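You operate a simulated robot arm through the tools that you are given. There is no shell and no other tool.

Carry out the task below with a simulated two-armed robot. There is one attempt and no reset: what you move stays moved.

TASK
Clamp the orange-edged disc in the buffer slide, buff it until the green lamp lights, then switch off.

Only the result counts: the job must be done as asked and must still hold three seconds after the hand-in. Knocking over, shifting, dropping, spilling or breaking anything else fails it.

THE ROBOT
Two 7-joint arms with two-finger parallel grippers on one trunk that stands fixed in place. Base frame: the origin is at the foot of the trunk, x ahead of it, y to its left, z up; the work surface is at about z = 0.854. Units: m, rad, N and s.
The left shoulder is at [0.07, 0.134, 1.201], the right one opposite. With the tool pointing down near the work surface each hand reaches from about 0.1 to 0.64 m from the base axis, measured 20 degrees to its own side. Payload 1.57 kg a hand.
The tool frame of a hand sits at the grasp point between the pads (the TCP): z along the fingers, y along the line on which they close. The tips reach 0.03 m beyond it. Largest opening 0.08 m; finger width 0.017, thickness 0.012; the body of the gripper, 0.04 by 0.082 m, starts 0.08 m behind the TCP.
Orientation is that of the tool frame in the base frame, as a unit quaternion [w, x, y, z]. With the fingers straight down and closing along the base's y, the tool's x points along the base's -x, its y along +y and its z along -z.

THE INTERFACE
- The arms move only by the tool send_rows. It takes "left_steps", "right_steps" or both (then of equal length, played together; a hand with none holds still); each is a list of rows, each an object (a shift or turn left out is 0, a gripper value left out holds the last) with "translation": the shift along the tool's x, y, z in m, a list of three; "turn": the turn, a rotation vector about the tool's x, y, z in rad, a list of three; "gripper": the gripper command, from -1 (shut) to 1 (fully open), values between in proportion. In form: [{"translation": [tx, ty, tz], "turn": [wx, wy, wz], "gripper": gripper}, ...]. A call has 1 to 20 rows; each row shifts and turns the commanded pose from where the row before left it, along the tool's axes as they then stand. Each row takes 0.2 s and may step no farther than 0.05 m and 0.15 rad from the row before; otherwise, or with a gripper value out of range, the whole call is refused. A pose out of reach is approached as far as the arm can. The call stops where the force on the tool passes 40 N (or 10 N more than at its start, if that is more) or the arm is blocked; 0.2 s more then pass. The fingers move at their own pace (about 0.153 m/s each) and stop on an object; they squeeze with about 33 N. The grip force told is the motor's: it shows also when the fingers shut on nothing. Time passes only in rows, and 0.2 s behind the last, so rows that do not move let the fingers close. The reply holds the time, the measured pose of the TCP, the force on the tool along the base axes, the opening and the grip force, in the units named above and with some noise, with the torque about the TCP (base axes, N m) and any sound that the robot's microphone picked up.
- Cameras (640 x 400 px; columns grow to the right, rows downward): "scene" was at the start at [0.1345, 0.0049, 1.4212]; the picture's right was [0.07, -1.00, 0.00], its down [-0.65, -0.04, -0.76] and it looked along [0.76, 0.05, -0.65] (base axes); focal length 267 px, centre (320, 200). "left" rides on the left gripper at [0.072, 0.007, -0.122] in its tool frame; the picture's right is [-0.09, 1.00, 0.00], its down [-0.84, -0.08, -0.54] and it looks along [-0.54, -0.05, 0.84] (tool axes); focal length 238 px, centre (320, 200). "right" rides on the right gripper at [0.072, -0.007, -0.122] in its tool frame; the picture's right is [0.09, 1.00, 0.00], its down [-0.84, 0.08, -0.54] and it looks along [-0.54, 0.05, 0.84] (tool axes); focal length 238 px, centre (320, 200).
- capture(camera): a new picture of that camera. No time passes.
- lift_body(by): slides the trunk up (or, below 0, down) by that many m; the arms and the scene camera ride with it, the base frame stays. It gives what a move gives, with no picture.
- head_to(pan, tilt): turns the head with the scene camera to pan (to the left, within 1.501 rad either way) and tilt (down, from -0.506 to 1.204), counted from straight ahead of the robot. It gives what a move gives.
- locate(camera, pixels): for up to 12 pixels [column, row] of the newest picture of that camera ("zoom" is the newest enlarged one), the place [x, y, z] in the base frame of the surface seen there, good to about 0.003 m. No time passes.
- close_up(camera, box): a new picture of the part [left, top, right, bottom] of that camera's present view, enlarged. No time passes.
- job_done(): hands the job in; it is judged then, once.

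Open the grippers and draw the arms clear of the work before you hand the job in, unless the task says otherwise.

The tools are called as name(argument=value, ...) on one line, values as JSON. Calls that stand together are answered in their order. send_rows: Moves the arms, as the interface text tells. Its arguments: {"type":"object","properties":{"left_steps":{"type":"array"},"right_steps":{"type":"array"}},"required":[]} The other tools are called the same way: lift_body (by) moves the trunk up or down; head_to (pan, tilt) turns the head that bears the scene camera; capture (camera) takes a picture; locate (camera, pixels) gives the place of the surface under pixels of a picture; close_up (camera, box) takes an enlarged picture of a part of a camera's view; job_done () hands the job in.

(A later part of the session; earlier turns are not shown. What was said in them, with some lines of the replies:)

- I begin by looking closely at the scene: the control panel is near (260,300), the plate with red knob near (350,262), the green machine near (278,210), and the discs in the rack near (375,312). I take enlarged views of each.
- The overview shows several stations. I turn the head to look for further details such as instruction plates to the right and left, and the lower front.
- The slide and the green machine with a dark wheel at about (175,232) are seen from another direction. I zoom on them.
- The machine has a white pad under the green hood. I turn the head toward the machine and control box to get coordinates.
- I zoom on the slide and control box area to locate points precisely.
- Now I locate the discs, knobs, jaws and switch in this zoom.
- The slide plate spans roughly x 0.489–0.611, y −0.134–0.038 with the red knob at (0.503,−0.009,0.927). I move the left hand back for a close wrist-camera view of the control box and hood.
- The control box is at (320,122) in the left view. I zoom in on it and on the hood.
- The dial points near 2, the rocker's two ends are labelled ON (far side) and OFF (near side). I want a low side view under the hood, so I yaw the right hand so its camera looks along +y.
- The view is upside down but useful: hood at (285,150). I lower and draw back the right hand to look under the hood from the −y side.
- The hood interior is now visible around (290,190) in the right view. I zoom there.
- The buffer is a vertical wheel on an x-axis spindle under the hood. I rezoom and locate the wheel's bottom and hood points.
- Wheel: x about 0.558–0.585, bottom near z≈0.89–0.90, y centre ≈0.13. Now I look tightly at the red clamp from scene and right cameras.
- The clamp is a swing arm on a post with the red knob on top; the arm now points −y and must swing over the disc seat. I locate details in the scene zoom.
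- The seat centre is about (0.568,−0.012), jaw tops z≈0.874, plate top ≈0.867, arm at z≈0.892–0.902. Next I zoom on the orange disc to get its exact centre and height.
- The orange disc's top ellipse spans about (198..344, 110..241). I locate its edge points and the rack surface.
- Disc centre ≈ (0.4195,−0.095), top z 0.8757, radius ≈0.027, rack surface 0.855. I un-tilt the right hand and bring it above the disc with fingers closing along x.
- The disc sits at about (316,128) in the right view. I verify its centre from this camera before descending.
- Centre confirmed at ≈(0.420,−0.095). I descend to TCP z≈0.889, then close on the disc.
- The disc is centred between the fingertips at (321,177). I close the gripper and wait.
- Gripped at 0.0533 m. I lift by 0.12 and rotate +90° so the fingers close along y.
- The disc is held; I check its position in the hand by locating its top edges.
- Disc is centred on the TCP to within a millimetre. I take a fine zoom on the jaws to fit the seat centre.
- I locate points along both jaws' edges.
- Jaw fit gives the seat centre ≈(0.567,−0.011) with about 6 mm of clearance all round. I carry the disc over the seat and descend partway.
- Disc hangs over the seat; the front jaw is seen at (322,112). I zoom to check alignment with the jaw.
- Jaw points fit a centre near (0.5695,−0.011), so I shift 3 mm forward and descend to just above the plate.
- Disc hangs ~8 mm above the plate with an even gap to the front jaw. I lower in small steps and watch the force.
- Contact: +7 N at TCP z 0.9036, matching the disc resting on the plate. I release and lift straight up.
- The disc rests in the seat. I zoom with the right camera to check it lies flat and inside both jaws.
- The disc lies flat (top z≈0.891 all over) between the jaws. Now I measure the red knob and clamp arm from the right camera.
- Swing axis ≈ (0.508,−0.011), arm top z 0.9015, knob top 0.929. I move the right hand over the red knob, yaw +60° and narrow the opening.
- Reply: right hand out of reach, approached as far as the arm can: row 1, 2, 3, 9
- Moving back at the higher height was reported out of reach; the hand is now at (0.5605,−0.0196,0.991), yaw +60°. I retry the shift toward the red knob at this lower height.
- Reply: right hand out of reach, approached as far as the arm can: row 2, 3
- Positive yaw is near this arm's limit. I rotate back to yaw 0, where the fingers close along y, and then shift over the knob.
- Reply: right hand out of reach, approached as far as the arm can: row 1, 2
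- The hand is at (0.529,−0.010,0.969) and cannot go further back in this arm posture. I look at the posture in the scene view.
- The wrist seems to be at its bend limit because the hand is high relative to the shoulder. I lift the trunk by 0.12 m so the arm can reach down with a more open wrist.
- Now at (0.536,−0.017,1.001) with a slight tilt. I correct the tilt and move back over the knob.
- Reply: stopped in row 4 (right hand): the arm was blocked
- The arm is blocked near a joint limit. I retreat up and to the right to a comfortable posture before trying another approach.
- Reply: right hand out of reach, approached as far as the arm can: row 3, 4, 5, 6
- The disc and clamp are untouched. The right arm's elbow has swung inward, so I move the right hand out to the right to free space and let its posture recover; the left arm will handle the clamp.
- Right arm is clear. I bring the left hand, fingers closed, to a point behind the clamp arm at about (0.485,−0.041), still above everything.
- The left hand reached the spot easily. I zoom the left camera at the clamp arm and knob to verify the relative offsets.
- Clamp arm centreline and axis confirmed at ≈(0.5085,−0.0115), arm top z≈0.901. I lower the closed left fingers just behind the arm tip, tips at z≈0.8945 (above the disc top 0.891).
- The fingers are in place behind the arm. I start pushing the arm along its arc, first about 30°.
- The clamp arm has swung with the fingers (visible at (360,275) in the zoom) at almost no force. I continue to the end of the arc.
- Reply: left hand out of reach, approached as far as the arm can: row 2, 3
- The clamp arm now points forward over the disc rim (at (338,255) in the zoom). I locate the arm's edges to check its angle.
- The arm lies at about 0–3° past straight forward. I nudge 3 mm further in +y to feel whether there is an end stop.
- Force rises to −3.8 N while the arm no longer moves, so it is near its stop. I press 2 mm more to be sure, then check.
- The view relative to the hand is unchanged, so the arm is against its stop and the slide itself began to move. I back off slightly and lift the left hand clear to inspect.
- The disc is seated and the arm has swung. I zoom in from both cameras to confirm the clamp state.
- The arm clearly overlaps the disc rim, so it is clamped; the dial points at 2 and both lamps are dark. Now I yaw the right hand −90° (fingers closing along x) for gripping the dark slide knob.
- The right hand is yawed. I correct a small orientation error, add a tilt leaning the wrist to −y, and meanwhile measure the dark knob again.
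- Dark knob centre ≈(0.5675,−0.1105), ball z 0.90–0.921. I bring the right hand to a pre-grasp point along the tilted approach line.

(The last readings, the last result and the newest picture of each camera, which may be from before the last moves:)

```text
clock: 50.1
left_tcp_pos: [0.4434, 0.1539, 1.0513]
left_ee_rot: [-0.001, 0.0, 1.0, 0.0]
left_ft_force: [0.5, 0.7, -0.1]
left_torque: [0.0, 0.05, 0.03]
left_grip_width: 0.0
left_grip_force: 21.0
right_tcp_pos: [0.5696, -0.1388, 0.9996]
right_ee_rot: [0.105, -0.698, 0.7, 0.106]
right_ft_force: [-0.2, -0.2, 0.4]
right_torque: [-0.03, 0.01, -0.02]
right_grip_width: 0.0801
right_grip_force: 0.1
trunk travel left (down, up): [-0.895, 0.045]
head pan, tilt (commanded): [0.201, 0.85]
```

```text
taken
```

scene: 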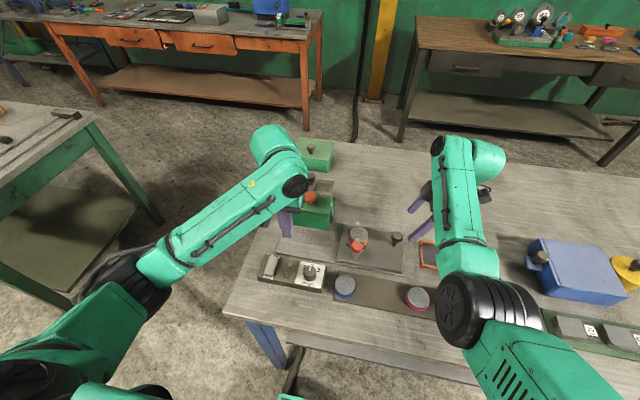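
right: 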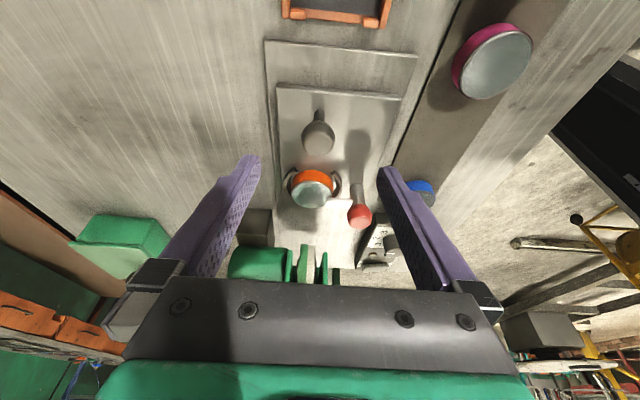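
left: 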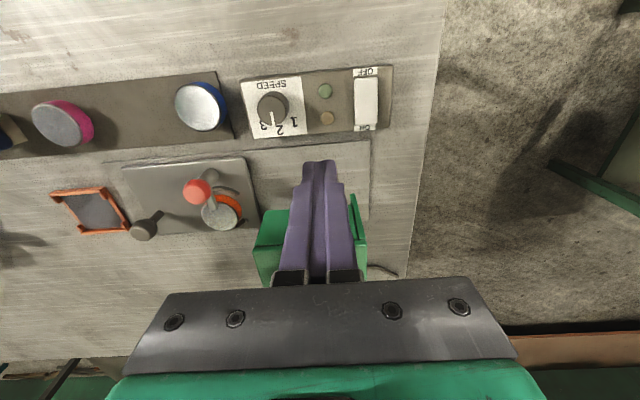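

The knob is centred between the open fingers at (318,135). I approach along the tool axis and close on it.

send_rows(right_steps=[{"translation": [0, 0.0015, 0.025]}, {"translation": [0, 0, 0.025]}, {"translation": [0, 0, 0.025]}, {"translation": [0, 0, 0.016]}, {}])

capture(camera="right")

```text
clock: 51.4
left_tcp_pos: [0.4436, 0.1542, 1.0514]
left_ee_rot: [-0.001, -0.001, 1.0, -0.001]
left_ft_force: [-0.7, -0.1, -0.6]
left_torque: [-0.01, 0.02, 0.0]
left_grip_width: 0.0
left_grip_force: 21.3
right_tcp_pos: [0.5664, -0.11, 0.911]
right_ee_rot: [0.106, -0.699, 0.7, 0.106]
right_ft_force: [-0.2, 0.2, -1.0]
right_torque: [0.0, 0.01, 0.02]
right_grip_width: 0.08
right_grip_force: 0.1
trunk travel left (down, up): [-0.895, 0.045]
head pan, tilt (commanded): [0.201, 0.85]
```

```text
taken
```

right: 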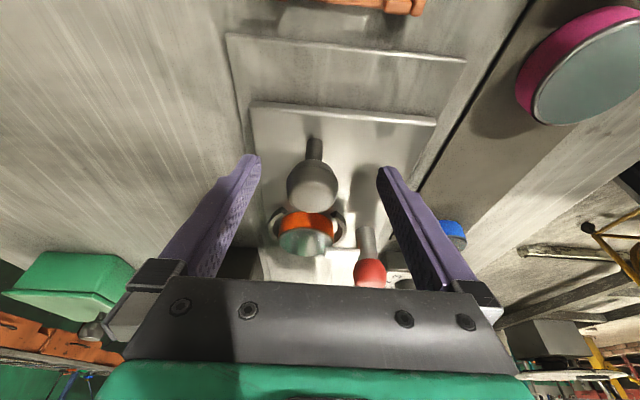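

The knob ball appears at (312,187), slightly left of the finger midline. I locate it to refine x before closing.

locate(camera="right", pixels=[[312, 187], [290, 187], [335, 187], [312, 165], [312, 205], [314, 150]])

close_up(camera="right", box=[240, 120, 400, 220])

```text
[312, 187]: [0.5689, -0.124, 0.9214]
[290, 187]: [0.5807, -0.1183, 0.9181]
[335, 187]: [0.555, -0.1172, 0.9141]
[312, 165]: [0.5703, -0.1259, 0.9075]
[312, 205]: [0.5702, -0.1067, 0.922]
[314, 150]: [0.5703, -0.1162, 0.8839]
```

```text
4.00 times, centred on (320, 170) of right
```

zoom: 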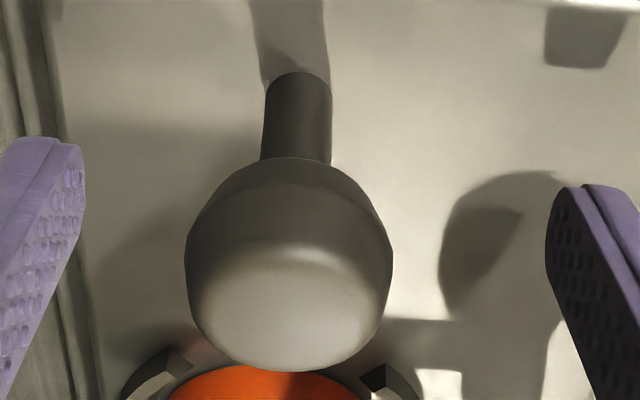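

Knob centre is about x 0.569; I shift 2.5 mm and close on it.

send_rows(right_steps=[{"translation": [0, -0.0025, 0]}, {"gripper": -1}, {}, {}, {}])

capture(camera="right")

```text
clock: 52.5
left_tcp_pos: [0.4445, 0.1544, 1.0523]
left_ee_rot: [-0.001, -0.001, 1.0, -0.002]
left_ft_force: [-0.1, 0.3, -0.7]
left_torque: [0.03, 0.02, -0.01]
left_grip_width: 0.0002
left_grip_force: 21.4
right_tcp_pos: [0.5706, -0.1106, 0.9121]
right_ee_rot: [0.105, -0.698, 0.701, 0.106]
right_ft_force: [7.5, -0.1, 2.3]
right_torque: [0.23, -0.57, 0.0]
right_grip_width: 0.0318
right_grip_force: 40.0
trunk travel left (down, up): [-0.895, 0.045]
head pan, tilt (commanded): [0.201, 0.85]
```

```text
taken
```

right: 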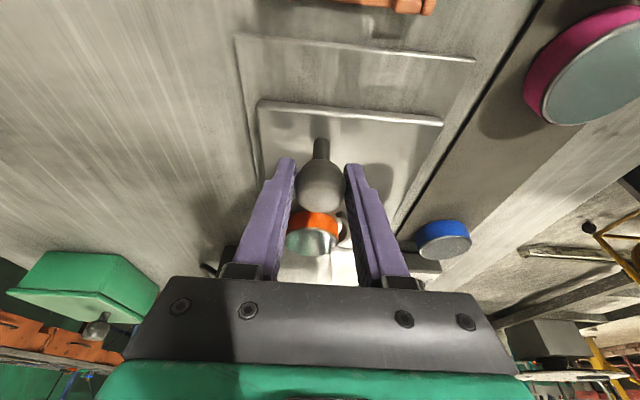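

Knob gripped (0.032 m). I draw the slide 0.06 m toward the wheel in small rows, watching forces.

send_rows(right_steps=[{"translation": [0, -0.001, 0]}, {"translation": [-0.00955, 0, 0.00296]}, {"translation": [-0.00955, 0, 0.00296]}, {"translation": [-0.00955, 0, 0.00296]}, {"translation": [-0.00955, 0, 0.00296]}, {"translation": [-0.00955, 0, 0.00296]}, {"translation": [-0.00955, 0, 0.00296]}, {}])

capture(camera="scene")

capture(camera="right")

```text
clock: 54.4
left_tcp_pos: [0.4436, 0.1539, 1.0514]
left_ee_rot: [-0.001, -0.002, 1.0, -0.001]
left_ft_force: [0.4, -0.6, -0.4]
left_torque: [-0.01, 0.03, -0.03]
left_grip_width: 0.0001
left_grip_force: 21.3
right_tcp_pos: [0.5693, -0.051, 0.9118]
right_ee_rot: [0.106, -0.698, 0.7, 0.106]
right_ft_force: [8.2, 1.3, 14.9]
right_torque: [-0.22, 0.36, 0.0]
right_grip_width: 0.0318
right_grip_force: 40.5
trunk travel left (down, up): [-0.895, 0.045]
head pan, tilt (commanded): [0.201, 0.85]
```

```text
taken
```

scene: 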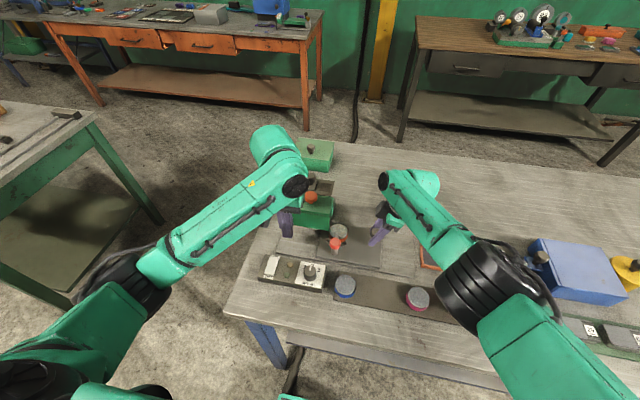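

```text
taken
```

right: 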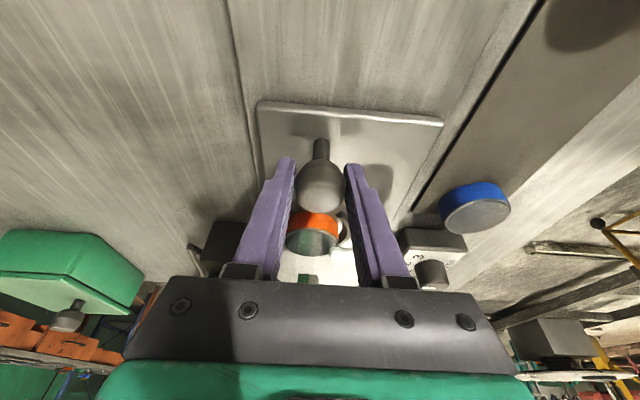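

The slide moved 0.06 m smoothly; a small downward bias shows as +15 N, which I relax. At the same time I bring the closed left fingers above the ON end of the rocker at about (0.449,0.2055).

send_rows(left_steps=[{"translation": [0, 0.025, 0.01]}, {"translation": [-0.005, 0.0265, 0.03]}, {"translation": [0, 0, 0.04]}, {"translation": [0, 0, 0.03]}, {}], right_steps=[{"translation": [-0.0003, -0.0008, -0.001]}, {}, {}, {}, {}])

capture(camera="left")

capture(camera="scene")

```text
clock: 55.5
left_tcp_pos: [0.4474, 0.2056, 0.9433]
left_ee_rot: [0.0, 0.0, 1.0, -0.001]
left_ft_force: [0.3, -1.0, -0.3]
left_torque: [0.04, -0.01, 0.04]
left_grip_width: 0.0
left_grip_force: 21.1
right_tcp_pos: [0.5696, -0.0532, 0.9108]
right_ee_rot: [0.105, -0.698, 0.7, 0.106]
right_ft_force: [2.3, 0.1, 4.8]
right_torque: [0.22, -0.44, -0.22]
right_grip_width: 0.0321
right_grip_force: 40.4
trunk travel left (down, up): [-0.895, 0.045]
head pan, tilt (commanded): [0.201, 0.85]
```

```text
taken
```

left: 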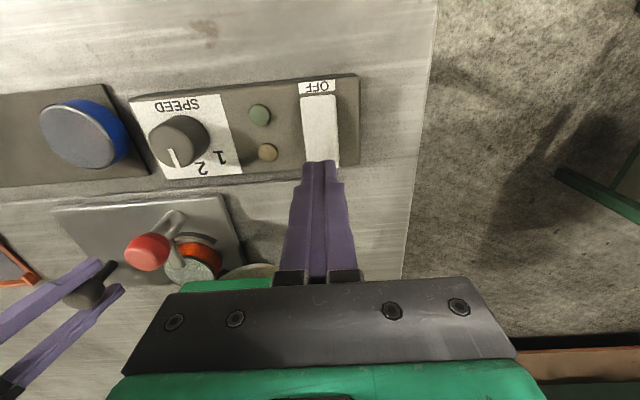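

```text
taken
```

scene: 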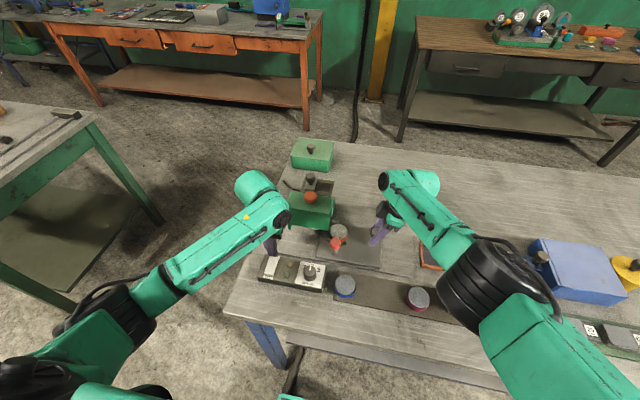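

The left view shows rocker, lamps and slide all together. I press down on the ON end in small steps.

send_rows(left_steps=[{"translation": [0, 0, 0.01]}, {"translation": [0, 0, 0.008]}, {"translation": [0, 0, 0.004]}, {"translation": [0, 0, 0.004]}, {}])

capture(camera="left")

```text
clock: 56.8
left_tcp_pos: [0.4467, 0.2058, 0.9178]
left_ee_rot: [0.0, -0.002, 1.0, -0.001]
left_ft_force: [0.0, -0.8, 0.6]
left_torque: [0.02, 0.0, 0.04]
left_grip_width: 0.0
left_grip_force: 21.4
right_tcp_pos: [0.5703, -0.0525, 0.9123]
right_ee_rot: [0.105, -0.698, 0.7, 0.106]
right_ft_force: [-0.5, -0.1, 1.2]
right_torque: [-0.03, -0.28, -0.08]
right_grip_width: 0.0317
right_grip_force: 40.5
trunk travel left (down, up): [-0.895, 0.045]
head pan, tilt (commanded): [0.201, 0.85]
```

```text
taken
```

left: 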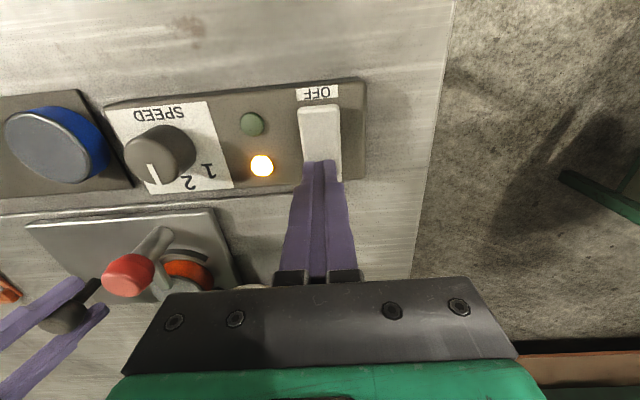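

The amber lamp is lit: the buffer is running. I lift the left fingers and park them over the OFF end (x≈0.414), ready to press.

send_rows(left_steps=[{"translation": [0, 0, -0.02]}, {"translation": [0.017, 0, -0.01]}, {"translation": [0.016, 0, 0]}, {}])

capture(camera="left")

close_up(camera="scene", box=[250, 170, 400, 300])

```text
clock: 57.8
left_tcp_pos: [0.4136, 0.2049, 0.9479]
left_ee_rot: [0.0, -0.002, 1.0, -0.001]
left_ft_force: [-1.4, -0.6, -0.1]
left_torque: [0.03, -0.01, 0.01]
left_grip_width: 0.0
left_grip_force: 21.0
right_tcp_pos: [0.5694, -0.0518, 0.9118]
right_ee_rot: [0.105, -0.698, 0.7, 0.107]
right_ft_force: [-2.9, 0.2, -1.9]
right_torque: [-0.18, -0.53, 0.05]
right_grip_width: 0.0319
right_grip_force: 40.8
trunk travel left (down, up): [-0.895, 0.045]
head pan, tilt (commanded): [0.201, 0.85]
```

```text
taken
```

left: 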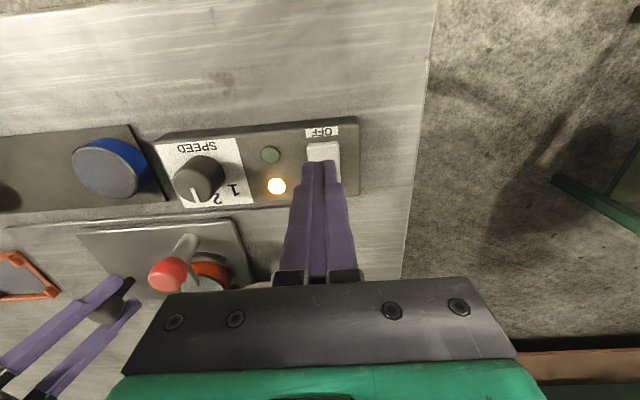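

```text
3.08 times, centred on (325, 235) of scene
```

zoom: 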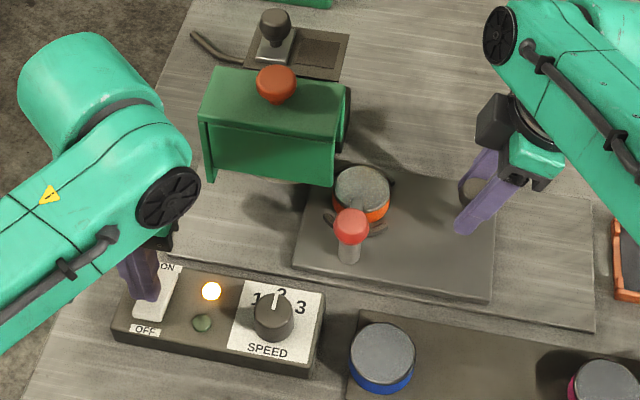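

Amber is lit and the rocker is in ON; in the scene zoom the green lamp is at (202,323), still dark. I feed the slide in by 0.045 m.

send_rows(right_steps=[{"translation": [-0.00955, 0, 0.0029]}, {"translation": [-0.00955, 0, 0.0029]}, {"translation": [-0.00955, 0, 0.0029]}, {"translation": [-0.00955, 0, 0.0029]}, {"translation": [-0.0048, 0, 0.00145]}])

close_up(camera="scene", box=[250, 170, 400, 300])

```text
clock: 59.0
left_tcp_pos: [0.4176, 0.2062, 0.9444]
left_ee_rot: [-0.002, -0.001, 1.0, -0.001]
left_ft_force: [0.5, -0.8, 0.4]
left_torque: [-0.01, -0.01, 0.02]
left_grip_width: 0.0
left_grip_force: 20.9
right_tcp_pos: [0.5698, -0.0165, 0.9121]
right_ee_rot: [0.107, -0.698, 0.7, 0.106]
right_ft_force: [26.3, 1.8, 12.6]
right_torque: [-0.54, 0.37, -0.1]
right_grip_width: 0.032
right_grip_force: 40.7
right hand out of reach, approached as far as the arm can: row 2, 4
trunk travel left (down, up): [-0.895, 0.045]
head pan, tilt (commanded): [0.201, 0.85]
```

```text
3.08 times, centred on (325, 235) of scene
```

zoom: 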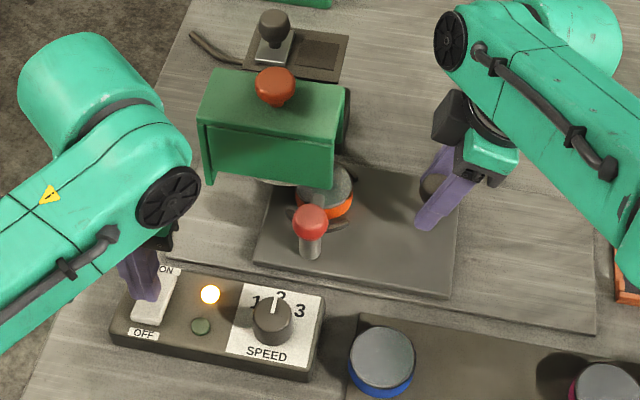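

The right arm hit its reach limit with the trunk raised (TCP y=−0.0165, 26 N side load). I pull the slide back 2 cm to relax it, then release and retreat so I can lower the trunk again.

send_rows(right_steps=[{"translation": [0.00955, 0, -0.003]}, {"translation": [0.00955, 0, -0.003]}, {}])

close_up(camera="scene", box=[250, 170, 400, 300])

```text
clock: 59.8
left_tcp_pos: [0.4174, 0.2047, 0.9456]
left_ee_rot: [-0.003, 0.0, 1.0, -0.001]
left_ft_force: [0.0, 0.3, 0.0]
left_torque: [-0.02, -0.01, 0.0]
left_grip_width: 0.0001
left_grip_force: 21.5
right_tcp_pos: [0.569, -0.0362, 0.9113]
right_ee_rot: [0.107, -0.697, 0.701, 0.107]
right_ft_force: [25.2, -1.1, 14.3]
right_torque: [0.95, 0.08, 0.0]
right_grip_width: 0.0319
right_grip_force: 40.4
trunk travel left (down, up): [-0.895, 0.045]
head pan, tilt (commanded): [0.201, 0.85]
```

```text
3.08 times, centred on (325, 235) of scene
```

zoom: 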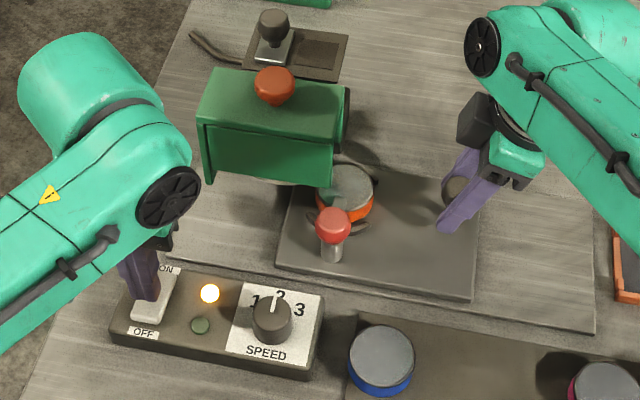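

The slide is back 2 cm. I open the right gripper and retreat up along the tool axis, and raise the left hand too.

send_rows(right_steps=[{"gripper": 1}, {}, {}, {"translation": [0, 0, -0.03]}, {"translation": [0, 0, -0.04]}, {"translation": [0, 0, -0.045]}, {"translation": [0, 0, -0.045]}, {"translation": [0, 0, -0.04]}, {}], left_steps=[{}, {}, {}, {"translation": [0, 0, -0.03]}, {"translation": [0, 0, -0.04]}, {"translation": [0, 0, -0.045]}, {"translation": [0, 0, -0.045]}, {"translation": [0, 0, -0.02]}, {}])

capture(camera="scene")

capture(camera="right")

```text
clock: 61.8
left_tcp_pos: [0.4121, 0.205, 1.1294]
left_ee_rot: [-0.001, -0.002, 1.0, 0.0]
left_ft_force: [-0.3, -0.1, -0.1]
left_torque: [-0.03, 0.02, -0.01]
left_grip_width: 0.0
left_grip_force: 21.4
right_tcp_pos: [0.565, -0.0945, 1.1034]
right_ee_rot: [0.104, -0.698, 0.701, 0.107]
right_ft_force: [0.3, 0.0, 0.1]
right_torque: [-0.03, -0.03, -0.02]
right_grip_width: 0.08
right_grip_force: 0.1
trunk travel left (down, up): [-0.895, 0.045]
head pan, tilt (commanded): [0.201, 0.85]
```

```text
taken
```

scene: 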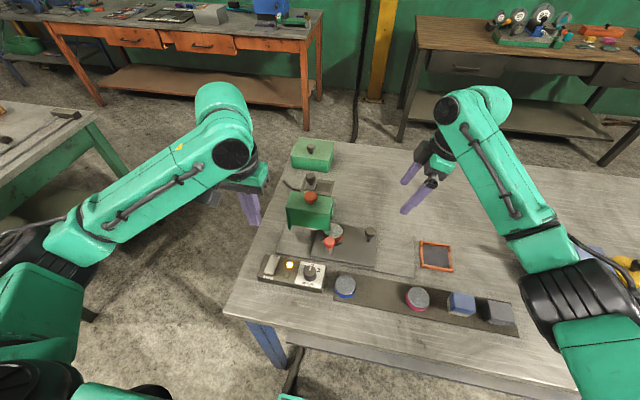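

```text
taken
```

right: 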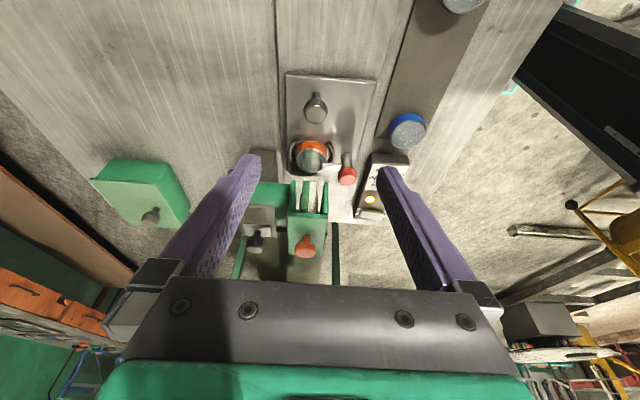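

All clear beneath both hands (right TCP z 1.103, left 1.129). I lower the trunk by 0.12 m to regain reach.

lift_body(by=-0.12)

capture(camera="right")

capture(camera="scene")

```text
clock: 63.2
left_tcp_pos: [0.4135, 0.205, 1.0088]
left_ee_rot: [-0.001, -0.001, 1.0, -0.001]
left_ft_force: [-0.4, 0.4, -0.4]
left_torque: [0.0, 0.01, 0.03]
left_grip_width: 0.0002
left_grip_force: 22.2
right_tcp_pos: [0.5638, -0.0947, 0.9824]
right_ee_rot: [0.105, -0.698, 0.7, 0.106]
right_ft_force: [0.0, 0.5, 0.0]
right_torque: [0.0, 0.01, -0.02]
right_grip_width: 0.08
right_grip_force: 0.0
trunk travel left (down, up): [-0.775, 0.165]
head pan, tilt (commanded): [0.201, 0.85]
```

```text
taken
```

right: 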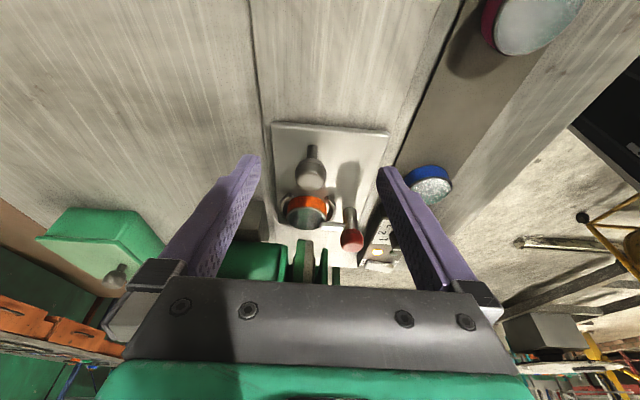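

```text
taken
```

scene: 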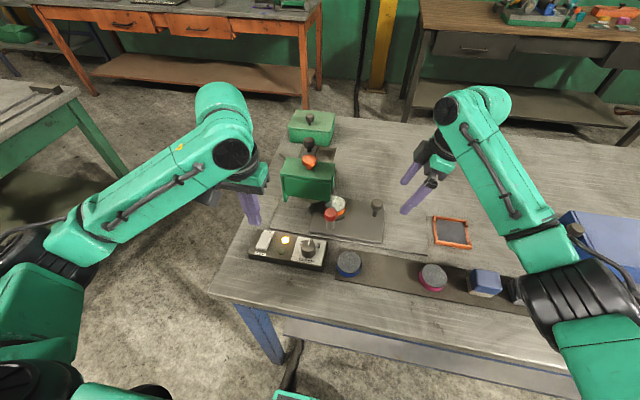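

Now I locate the dark knob (at (312,170) in the right view) in its new position.

locate(camera="right", pixels=[[312, 172], [299, 174], [325, 174], [312, 162], [312, 186], [312, 152], [308, 215], [352, 240]])

close_up(camera="scene", box=[240, 180, 400, 280])

```text
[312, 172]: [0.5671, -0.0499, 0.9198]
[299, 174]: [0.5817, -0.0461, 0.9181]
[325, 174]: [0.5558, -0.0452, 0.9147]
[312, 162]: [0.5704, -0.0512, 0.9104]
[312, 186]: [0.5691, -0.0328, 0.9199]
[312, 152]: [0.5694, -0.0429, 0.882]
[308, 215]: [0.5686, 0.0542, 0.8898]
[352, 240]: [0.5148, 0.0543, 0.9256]
```

```text
4.00 times, centred on (320, 230) of scene
```

zoom: 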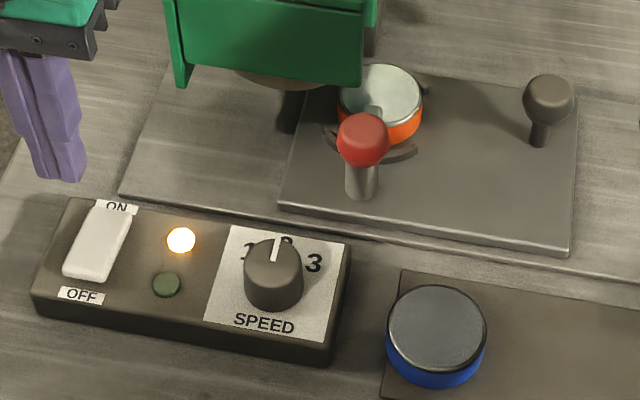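

Knob centre ≈(0.569,−0.0385,0.911). I align laterally, descend along the tool axis and close on it.

send_rows(right_steps=[{"translation": [-0.0165, -0.0025, 0]}, {"translation": [-0.016, -0.0025, 0]}, {"translation": [0, 0, 0.03]}, {"translation": [0, 0, 0.03]}, {"translation": [0, 0, 0.024]}, {}])

close_up(camera="right", box=[240, 120, 400, 220])

```text
clock: 64.7
left_tcp_pos: [0.413, 0.2042, 1.0097]
left_ee_rot: [-0.001, -0.001, 1.0, 0.0]
left_ft_force: [-0.2, 0.6, -0.4]
left_torque: [0.01, 0.03, 0.01]
left_grip_width: 0.0
left_grip_force: 21.4
right_tcp_pos: [0.5678, -0.0411, 0.9106]
right_ee_rot: [0.105, -0.698, 0.7, 0.106]
right_ft_force: [0.1, 0.9, 0.2]
right_torque: [-0.01, 0.03, -0.02]
right_grip_width: 0.0799
right_grip_force: 0.0
trunk travel left (down, up): [-0.775, 0.165]
head pan, tilt (commanded): [0.201, 0.85]
```

```text
4.00 times, centred on (320, 170) of right
```

zoom: 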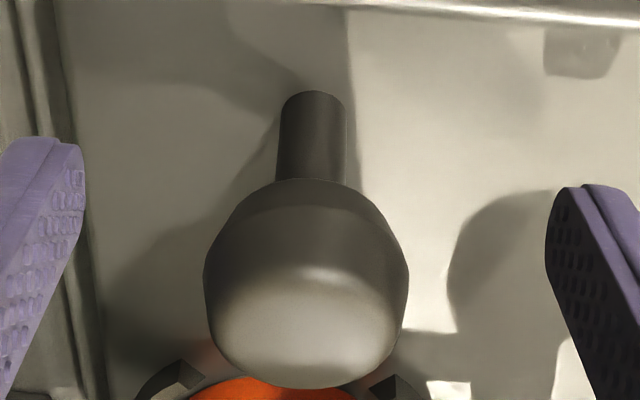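

The knob is nearly centred between the fingers. I close on it and simultaneously bring the left fingers down above the OFF end.

send_rows(right_steps=[{"translation": [-0.002, -0.001, 0]}, {"gripper": -1}, {}, {}, {}], left_steps=[{}, {"translation": [0, 0, 0.02]}, {"translation": [0, 0, 0.02]}, {"translation": [0, 0, 0.02]}, {}])

close_up(camera="scene", box=[230, 160, 420, 290])

```text
clock: 65.8
left_tcp_pos: [0.4147, 0.2055, 0.9482]
left_ee_rot: [-0.001, 0.0, 1.0, -0.001]
left_ft_force: [0.0, -0.5, 0.1]
left_torque: [-0.01, 0.0, -0.02]
left_grip_width: 0.0
left_grip_force: 21.5
right_tcp_pos: [0.57, -0.038, 0.9117]
right_ee_rot: [0.105, -0.698, 0.7, 0.106]
right_ft_force: [2.8, 1.1, 1.3]
right_torque: [0.01, -0.42, -0.09]
right_grip_width: 0.0318
right_grip_force: 40.2
trunk travel left (down, up): [-0.775, 0.165]
head pan, tilt (commanded): [0.201, 0.85]
```

```text
3.08 times, centred on (325, 225) of scene
```

zoom: 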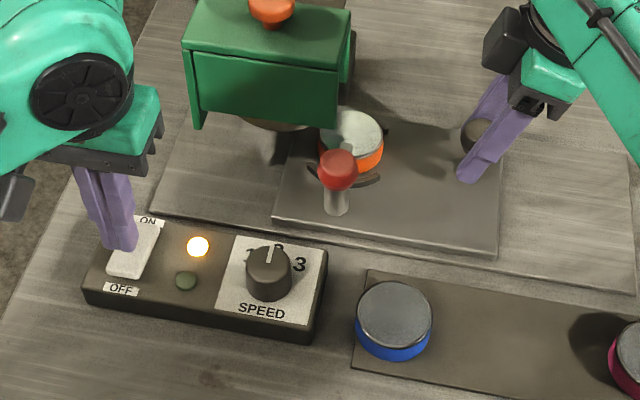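

Knob gripped with low side force; lamps: amber at (198,246) lit, green at (186,281) dark. I feed the slide in by 3 cm.

send_rows(right_steps=[{"translation": [-0.00955, 0, 0.0029]}, {"translation": [-0.00955, 0, 0.0029]}, {"translation": [-0.00955, 0, 0.0029]}, {}])

close_up(camera="scene", box=[230, 160, 420, 290])

```text
clock: 66.8
left_tcp_pos: [0.413, 0.205, 0.9481]
left_ee_rot: [-0.002, -0.003, 1.0, -0.001]
left_ft_force: [0.3, -0.1, -0.6]
left_torque: [-0.05, -0.01, -0.01]
left_grip_width: 0.0001
left_grip_force: 21.2
right_tcp_pos: [0.5705, -0.0072, 0.9133]
right_ee_rot: [0.105, -0.698, 0.7, 0.106]
right_ft_force: [4.6, 0.7, 2.4]
right_torque: [-0.03, -0.53, -0.12]
right_grip_width: 0.0317
right_grip_force: 39.8
trunk travel left (down, up): [-0.775, 0.165]
head pan, tilt (commanded): [0.201, 0.85]
```

```text
3.08 times, centred on (325, 225) of scene
```

zoom: 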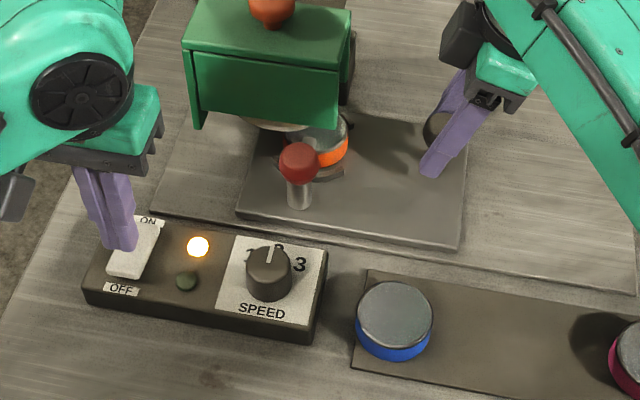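

No reach limits now; the disc is entering under the wheel. I feed 2 cm more.

send_rows(right_steps=[{"translation": [-0.00955, 0, 0.0029]}, {"translation": [-0.00955, 0, 0.0029]}, {}])

close_up(camera="scene", box=[230, 160, 420, 290])

```text
clock: 67.7
left_tcp_pos: [0.4131, 0.2045, 0.9486]
left_ee_rot: [-0.001, -0.002, 1.0, -0.002]
left_ft_force: [0.0, -0.6, -0.2]
left_torque: [0.01, 0.03, 0.02]
left_grip_width: 0.0003
left_grip_force: 21.0
right_tcp_pos: [0.5696, 0.0122, 0.9124]
right_ee_rot: [0.105, -0.698, 0.7, 0.107]
right_ft_force: [6.7, 0.9, 6.4]
right_torque: [-0.26, -0.14, -0.29]
right_grip_width: 0.0317
right_grip_force: 40.3
trunk travel left (down, up): [-0.775, 0.165]
head pan, tilt (commanded): [0.201, 0.85]
```

```text
3.08 times, centred on (325, 225) of scene
```

zoom: 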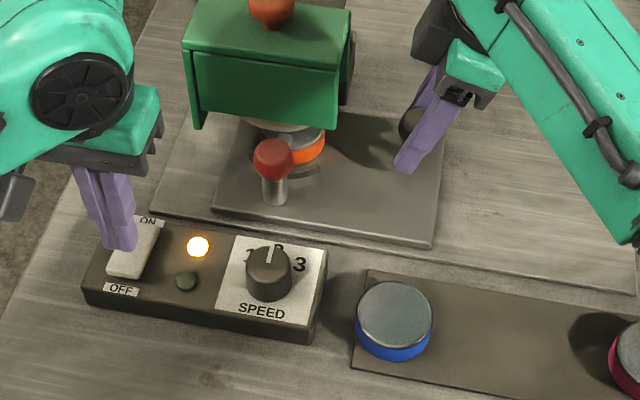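

No resistance yet and still amber only. I feed another 2 cm so the disc centre is under the wheel axis (y≈0.134).

send_rows(right_steps=[{"translation": [-0.00955, 0, 0.0028]}, {"translation": [-0.00955, 0, 0.0028]}, {}])

close_up(camera="scene", box=[230, 160, 420, 290])

```text
clock: 68.5
left_tcp_pos: [0.4131, 0.2017, 0.9492]
left_ee_rot: [0.0, 0.0, 1.0, 0.002]
left_ft_force: [0.8, 0.3, 0.0]
left_torque: [0.0, 0.01, -0.02]
left_grip_width: 0.0001
left_grip_force: 20.8
right_tcp_pos: [0.5705, 0.024, 0.9121]
right_ee_rot: [0.105, -0.697, 0.701, 0.106]
right_ft_force: [3.8, -19.7, 7.8]
right_torque: [-0.86, -0.25, 0.0]
right_grip_width: 0.0318
right_grip_force: 40.4
trunk travel left (down, up): [-0.775, 0.165]
head pan, tilt (commanded): [0.201, 0.85]
```

```text
3.08 times, centred on (325, 225) of scene
```

zoom: 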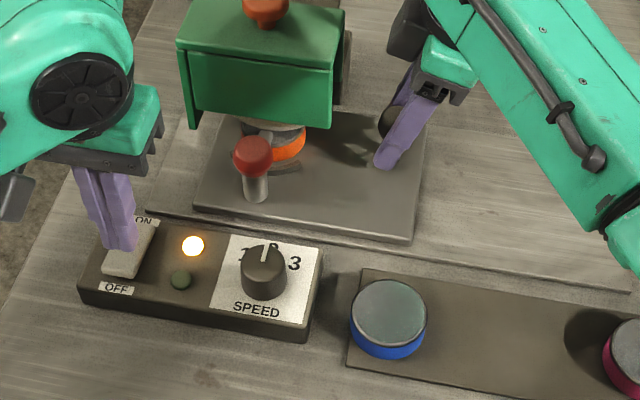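

Resistance of about −20 N in y at TCP y=0.024 (disc centre ≈0.126), amber lit, green dark. I hold still for a second to see whether it progresses or whether sound or force changes.

send_rows(right_steps=[{"translation": [0.003, 0, -0.0009]}, {}, {}, {}])

close_up(camera="scene", box=[230, 160, 420, 290])

capture(camera="left")

```text
clock: 69.5
left_tcp_pos: [0.4136, 0.2033, 0.9485]
left_ee_rot: [-0.001, 0.0, 1.0, 0.001]
left_ft_force: [-0.8, 0.1, 0.8]
left_torque: [-0.01, 0.01, 0.02]
left_grip_width: 0.0001
left_grip_force: 21.1
right_tcp_pos: [0.5705, 0.0244, 0.9114]
right_ee_rot: [0.105, -0.698, 0.7, 0.108]
right_ft_force: [3.0, -14.5, 1.3]
right_torque: [-0.46, -0.39, -0.18]
right_grip_width: 0.0317
right_grip_force: 40.6
trunk travel left (down, up): [-0.775, 0.165]
head pan, tilt (commanded): [0.201, 0.85]
```

```text
3.08 times, centred on (325, 225) of scene
```

zoom: 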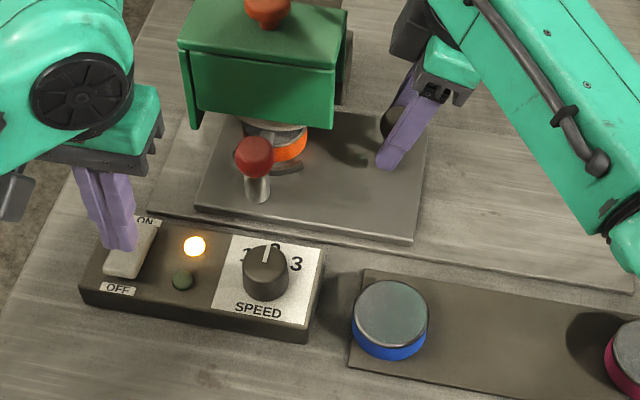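

```text
taken
```

left: 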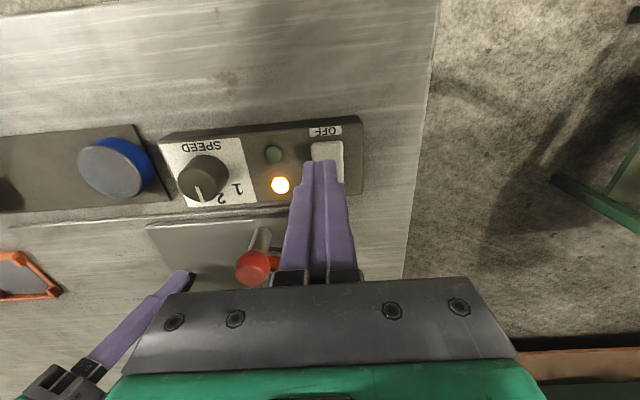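

Position holds at the same y, so this looks like the inward end of travel. I keep the disc under the running wheel for 2 s and check the lamp.

send_rows(right_steps=[{}, {}, {}, {}, {}, {}, {}, {}])

close_up(camera="scene", box=[230, 160, 420, 290])

```text
clock: 71.2
left_tcp_pos: [0.4134, 0.2026, 0.949]
left_ee_rot: [-0.001, -0.001, 1.0, 0.0]
left_ft_force: [1.1, -0.9, 0.1]
left_torque: [-0.02, 0.02, -0.03]
left_grip_width: 0.0
left_grip_force: 21.1
right_tcp_pos: [0.5701, 0.0249, 0.9122]
right_ee_rot: [0.106, -0.698, 0.699, 0.109]
right_ft_force: [1.2, -15.7, -2.4]
right_torque: [-0.39, -0.38, 0.02]
right_grip_width: 0.0317
right_grip_force: 40.1
trunk travel left (down, up): [-0.775, 0.165]
head pan, tilt (commanded): [0.201, 0.85]
```

```text
3.08 times, centred on (325, 225) of scene
```

zoom: 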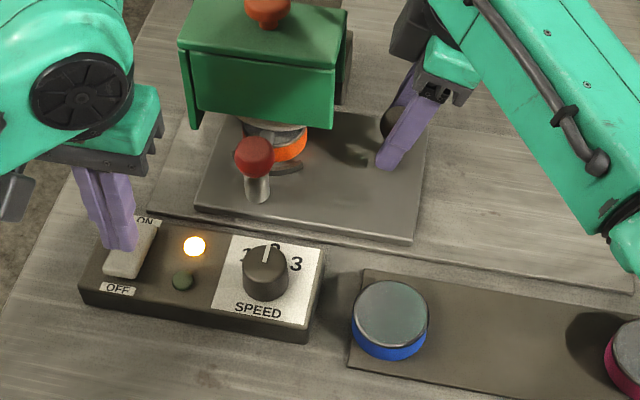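

Still amber only after ~3 s. I look at the disc/wheel contact from the right camera.

capture(camera="right")

close_up(camera="right", box=[240, 160, 400, 280])

close_up(camera="scene", box=[280, 165, 370, 235])

```text
taken
```

right: 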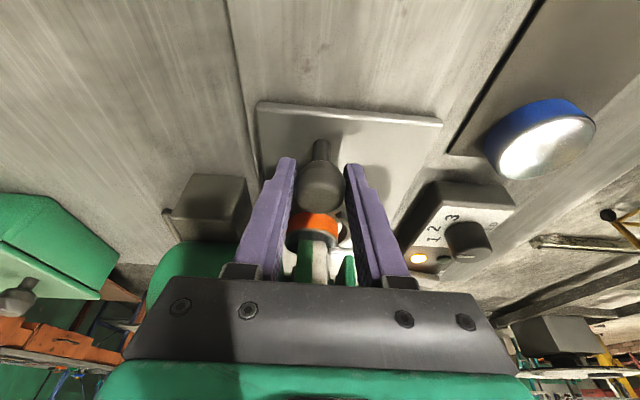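

```text
3.33 times, centred on (320, 220) of right
```

zoom: 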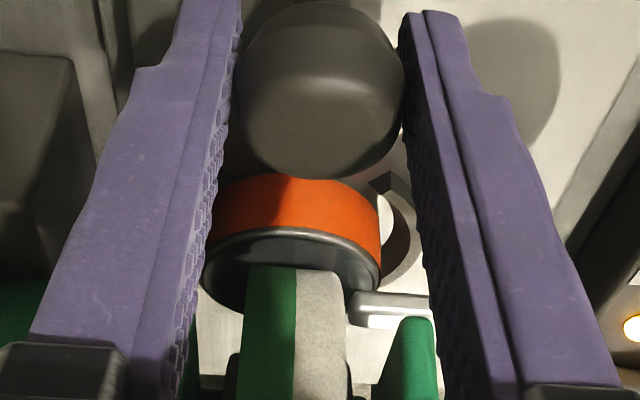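

```text
5.71 times, centred on (325, 200) of scene
```

zoom: 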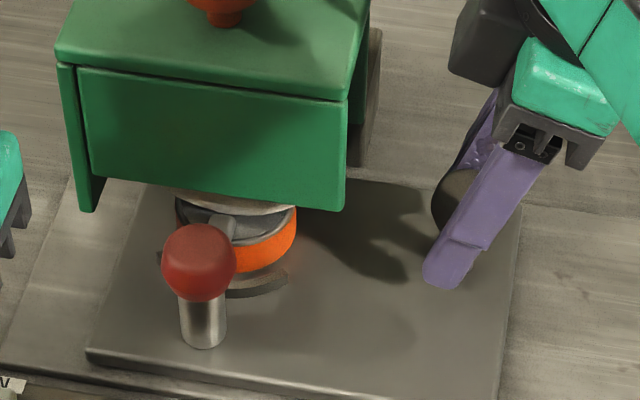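

The disc is under the wheel and still clamped. I hold for a further 3 s and check the lamp.

send_rows(right_steps=[{}, {}, {}, {}, {}, {}, {}, {}, {}, {}, {}, {}, {}, {}])

close_up(camera="scene", box=[230, 160, 420, 290])

```text
clock: 74.2
left_tcp_pos: [0.4129, 0.2018, 0.9486]
left_ee_rot: [-0.001, 0.0, 1.0, 0.001]
left_ft_force: [0.4, 0.8, -0.7]
left_torque: [-0.02, 0.01, 0.01]
left_grip_width: 0.0001
left_grip_force: 21.2
right_tcp_pos: [0.5697, 0.0245, 0.9123]
right_ee_rot: [0.106, -0.698, 0.7, 0.108]
right_ft_force: [-2.3, -14.9, -4.3]
right_torque: [0.15, -0.4, 0.0]
right_grip_width: 0.0318
right_grip_force: 40.3
trunk travel left (down, up): [-0.775, 0.165]
head pan, tilt (commanded): [0.201, 0.85]
```

```text
3.08 times, centred on (325, 225) of scene
```

zoom: 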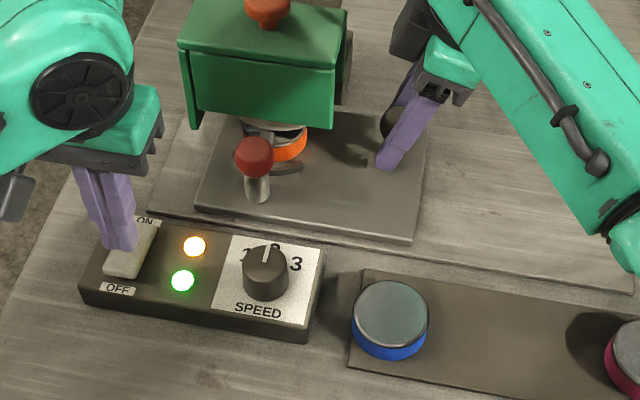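

The green lamp at (182,281) is now lit. I press the OFF end immediately with the left fingers.

send_rows(left_steps=[{"translation": [0, 0, 0.016]}, {"translation": [0, 0, 0.01]}, {"translation": [0, 0, 0.004]}, {"translation": [0, 0, 0.003]}, {}])

close_up(camera="scene", box=[230, 160, 420, 290])

```text
clock: 75.5
left_tcp_pos: [0.4136, 0.2027, 0.9178]
left_ee_rot: [0.0, 0.0, 1.0, 0.001]
left_ft_force: [-14.2, -4.0, 33.3]
left_torque: [-0.15, 0.16, 0.1]
left_grip_width: 0.0
left_grip_force: 21.4
right_tcp_pos: [0.569, 0.0247, 0.9124]
right_ee_rot: [0.108, -0.698, 0.7, 0.108]
right_ft_force: [16.7, -6.6, -21.4]
right_torque: [-0.49, -0.28, -0.01]
right_grip_width: 0.0321
right_grip_force: 40.1
trunk travel left (down, up): [-0.775, 0.165]
head pan, tilt (commanded): [0.201, 0.85]
```

```text
3.08 times, centred on (325, 225) of scene
```

zoom: 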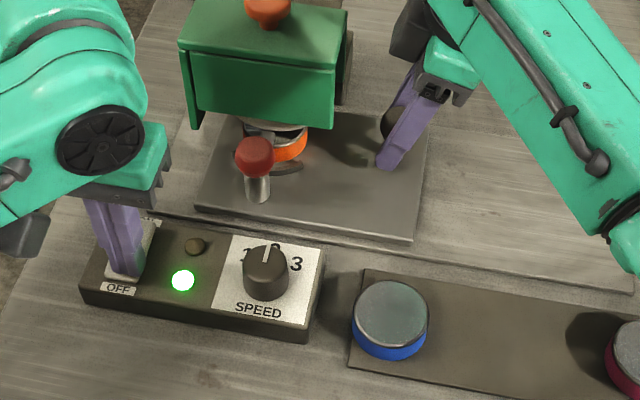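

Amber is out and green stays lit: the machine is off. I lift the left hand straight up off the rocker and relax the right hand's push.

send_rows(left_steps=[{"translation": [0, 0, -0.01]}, {"translation": [0, 0, -0.03]}, {"translation": [0, 0, -0.04]}, {"translation": [0, 0, -0.04]}, {}], right_steps=[{}, {"translation": [0.002, 0, -0.0006]}, {"translation": [0.002, 0, -0.0006]}, {}, {}])

close_up(camera="scene", box=[230, 160, 420, 290])

```text
clock: 76.7
left_tcp_pos: [0.4125, 0.2042, 1.0382]
left_ee_rot: [-0.001, -0.001, 1.0, -0.002]
left_ft_force: [0.5, -0.7, 0.5]
left_torque: [0.01, -0.03, 0.01]
left_grip_width: 0.0
left_grip_force: 21.0
right_tcp_pos: [0.5705, 0.0242, 0.9126]
right_ee_rot: [0.106, -0.698, 0.7, 0.107]
right_ft_force: [-3.4, 2.4, -11.2]
right_torque: [0.91, -0.42, 0.29]
right_grip_width: 0.0319
right_grip_force: 40.7
trunk travel left (down, up): [-0.775, 0.165]
head pan, tilt (commanded): [0.201, 0.85]
```

```text
3.08 times, centred on (325, 225) of scene
```

zoom: 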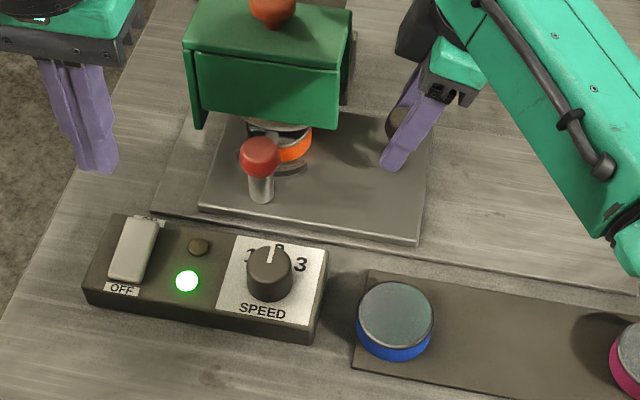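

The rocker shows OFF with green lit. I relax the small vertical pull, open the right gripper and retreat along the tool axis.

send_rows(right_steps=[{"translation": [0, 0, 0.001]}, {"gripper": 1}, {}, {}, {}, {"translation": [0, 0, -0.02]}, {"translation": [0, 0, -0.03]}, {"translation": [0, 0, -0.03]}, {"translation": [0.01, 0, -0.03]}, {}])

capture(camera="scene")

capture(camera="right")

```text
clock: 78.8
left_tcp_pos: [0.4113, 0.2042, 1.037]
left_ee_rot: [-0.001, -0.001, 1.0, 0.0]
left_ft_force: [-0.1, -0.4, 0.5]
left_torque: [0.0, 0.01, -0.02]
left_grip_width: 0.0001
left_grip_force: 21.9
right_tcp_pos: [0.5721, -0.0193, 1.015]
right_ee_rot: [0.106, -0.698, 0.7, 0.106]
right_ft_force: [-0.1, -0.1, -0.9]
right_torque: [0.01, -0.01, 0.0]
right_grip_width: 0.08
right_grip_force: 0.0
trunk travel left (down, up): [-0.775, 0.165]
head pan, tilt (commanded): [0.201, 0.85]
```

```text
taken
```

scene: 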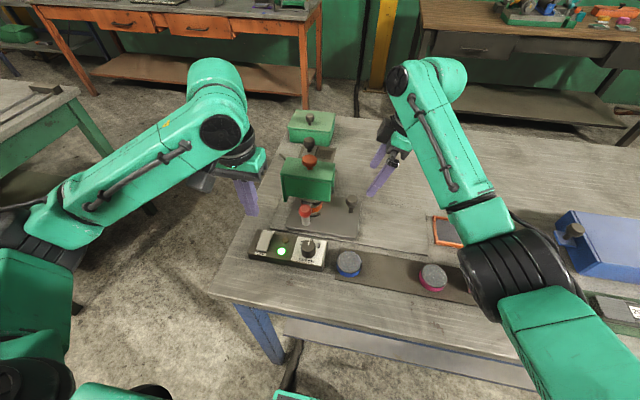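

```text
taken
```

right: 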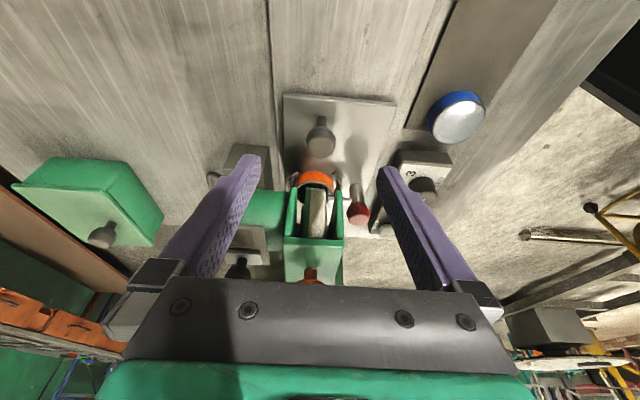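

Both hands are off. I zoom to verify the clamp arm is still over the disc and the lamp/switch state is right.

close_up(camera="right", box=[260, 90, 420, 240])

close_up(camera="scene", box=[230, 180, 370, 280])

```text
2.67 times, centred on (340, 165) of right
```

zoom: 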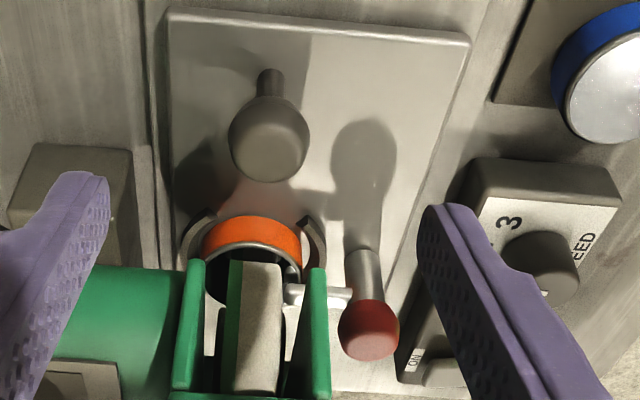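

```text
4.00 times, centred on (300, 230) of scene
```

zoom: 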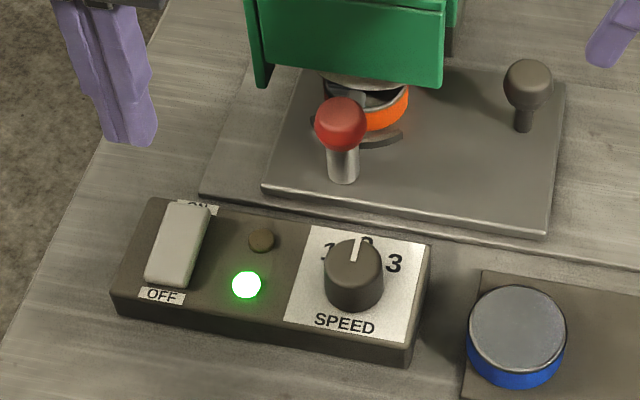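

The arm still holds the disc, the rocker is OFF and green is lit. I draw both arms clear and open both grippers.

send_rows(right_steps=[{"translation": [0.029, 0, -0.0247]}, {"translation": [0.029, 0, -0.0247]}, {"translation": [0.029, 0, -0.0247]}, {"translation": [0.029, 0, -0.0247]}, {"translation": [0.029, 0, -0.0247]}, {}], left_steps=[{"translation": [0, 0.005, -0.03]}, {"translation": [0, 0.01, -0.03]}, {"translation": [0, 0.01, -0.03]}, {"translation": [0, 0.01, -0.02], "gripper": 1}, {}, {}])

capture(camera="scene")

capture(camera="left")

```text
clock: 80.2
left_tcp_pos: [0.4136, 0.2395, 1.1468]
left_ee_rot: [-0.001, -0.002, 1.0, -0.001]
left_ft_force: [-0.1, -0.5, 0.1]
left_torque: [-0.02, 0.02, -0.01]
left_grip_width: 0.0798
left_grip_force: 0.2
right_tcp_pos: [0.5708, -0.1931, 1.0896]
right_ee_rot: [0.105, -0.698, 0.7, 0.107]
right_ft_force: [-0.1, -0.1, -1.1]
right_torque: [-0.01, -0.03, -0.03]
right_grip_width: 0.0801
right_grip_force: 0.1
trunk travel left (down, up): [-0.775, 0.165]
head pan, tilt (commanded): [0.201, 0.85]
```

```text
taken
```

scene: 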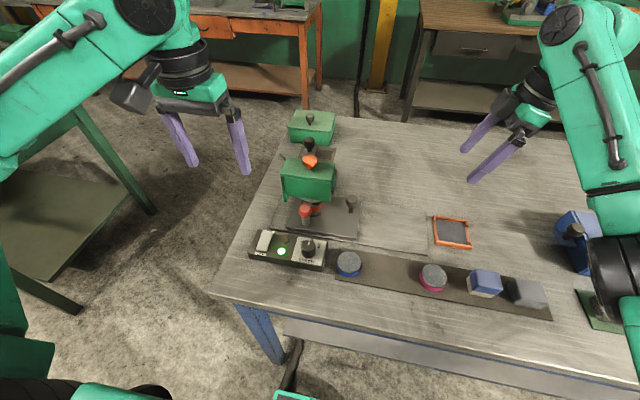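

```text
taken
```

left: 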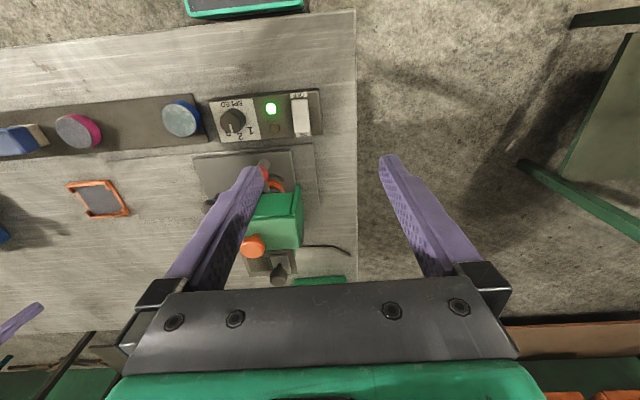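

Green lamp stays lit, the rocker is OFF, the disc remains clamped, the other parts are undisturbed, and both arms are clear with open grippers. I hand the job in.

job_done()

```text
The job is handed in.
```

I handed the job in with the orange-edged disc clamped in the slide, the green lamp lit and the machine switched off. I don't have a verdict on the hand-in.

- **Clamping:** The disc sits flat between the slide's jaws. The clamp arm is swung over its rim as far as it goes, and a close-up after buffing showed it still in place.
- **Buffing:** I buffed at speed 2, as the dial was already set. The green lamp lit after roughly 5–6 seconds under the wheel.
- **Switching off:** I pressed OFF straight away. The amber running lamp went out and the green one stayed lit.
- **Final state:** I left the slide pushed in, with the disc under the stopped wheel. The other parts look undisturbed, both grippers are open, and both arms are clear of the work.

While setting up, I switched the wheel on, then stopped feeding because the right arm had hit its reach limit. The wheel ran for about 10 seconds without the disc under it. I released the slide, lowered the trunk and fed it in again.
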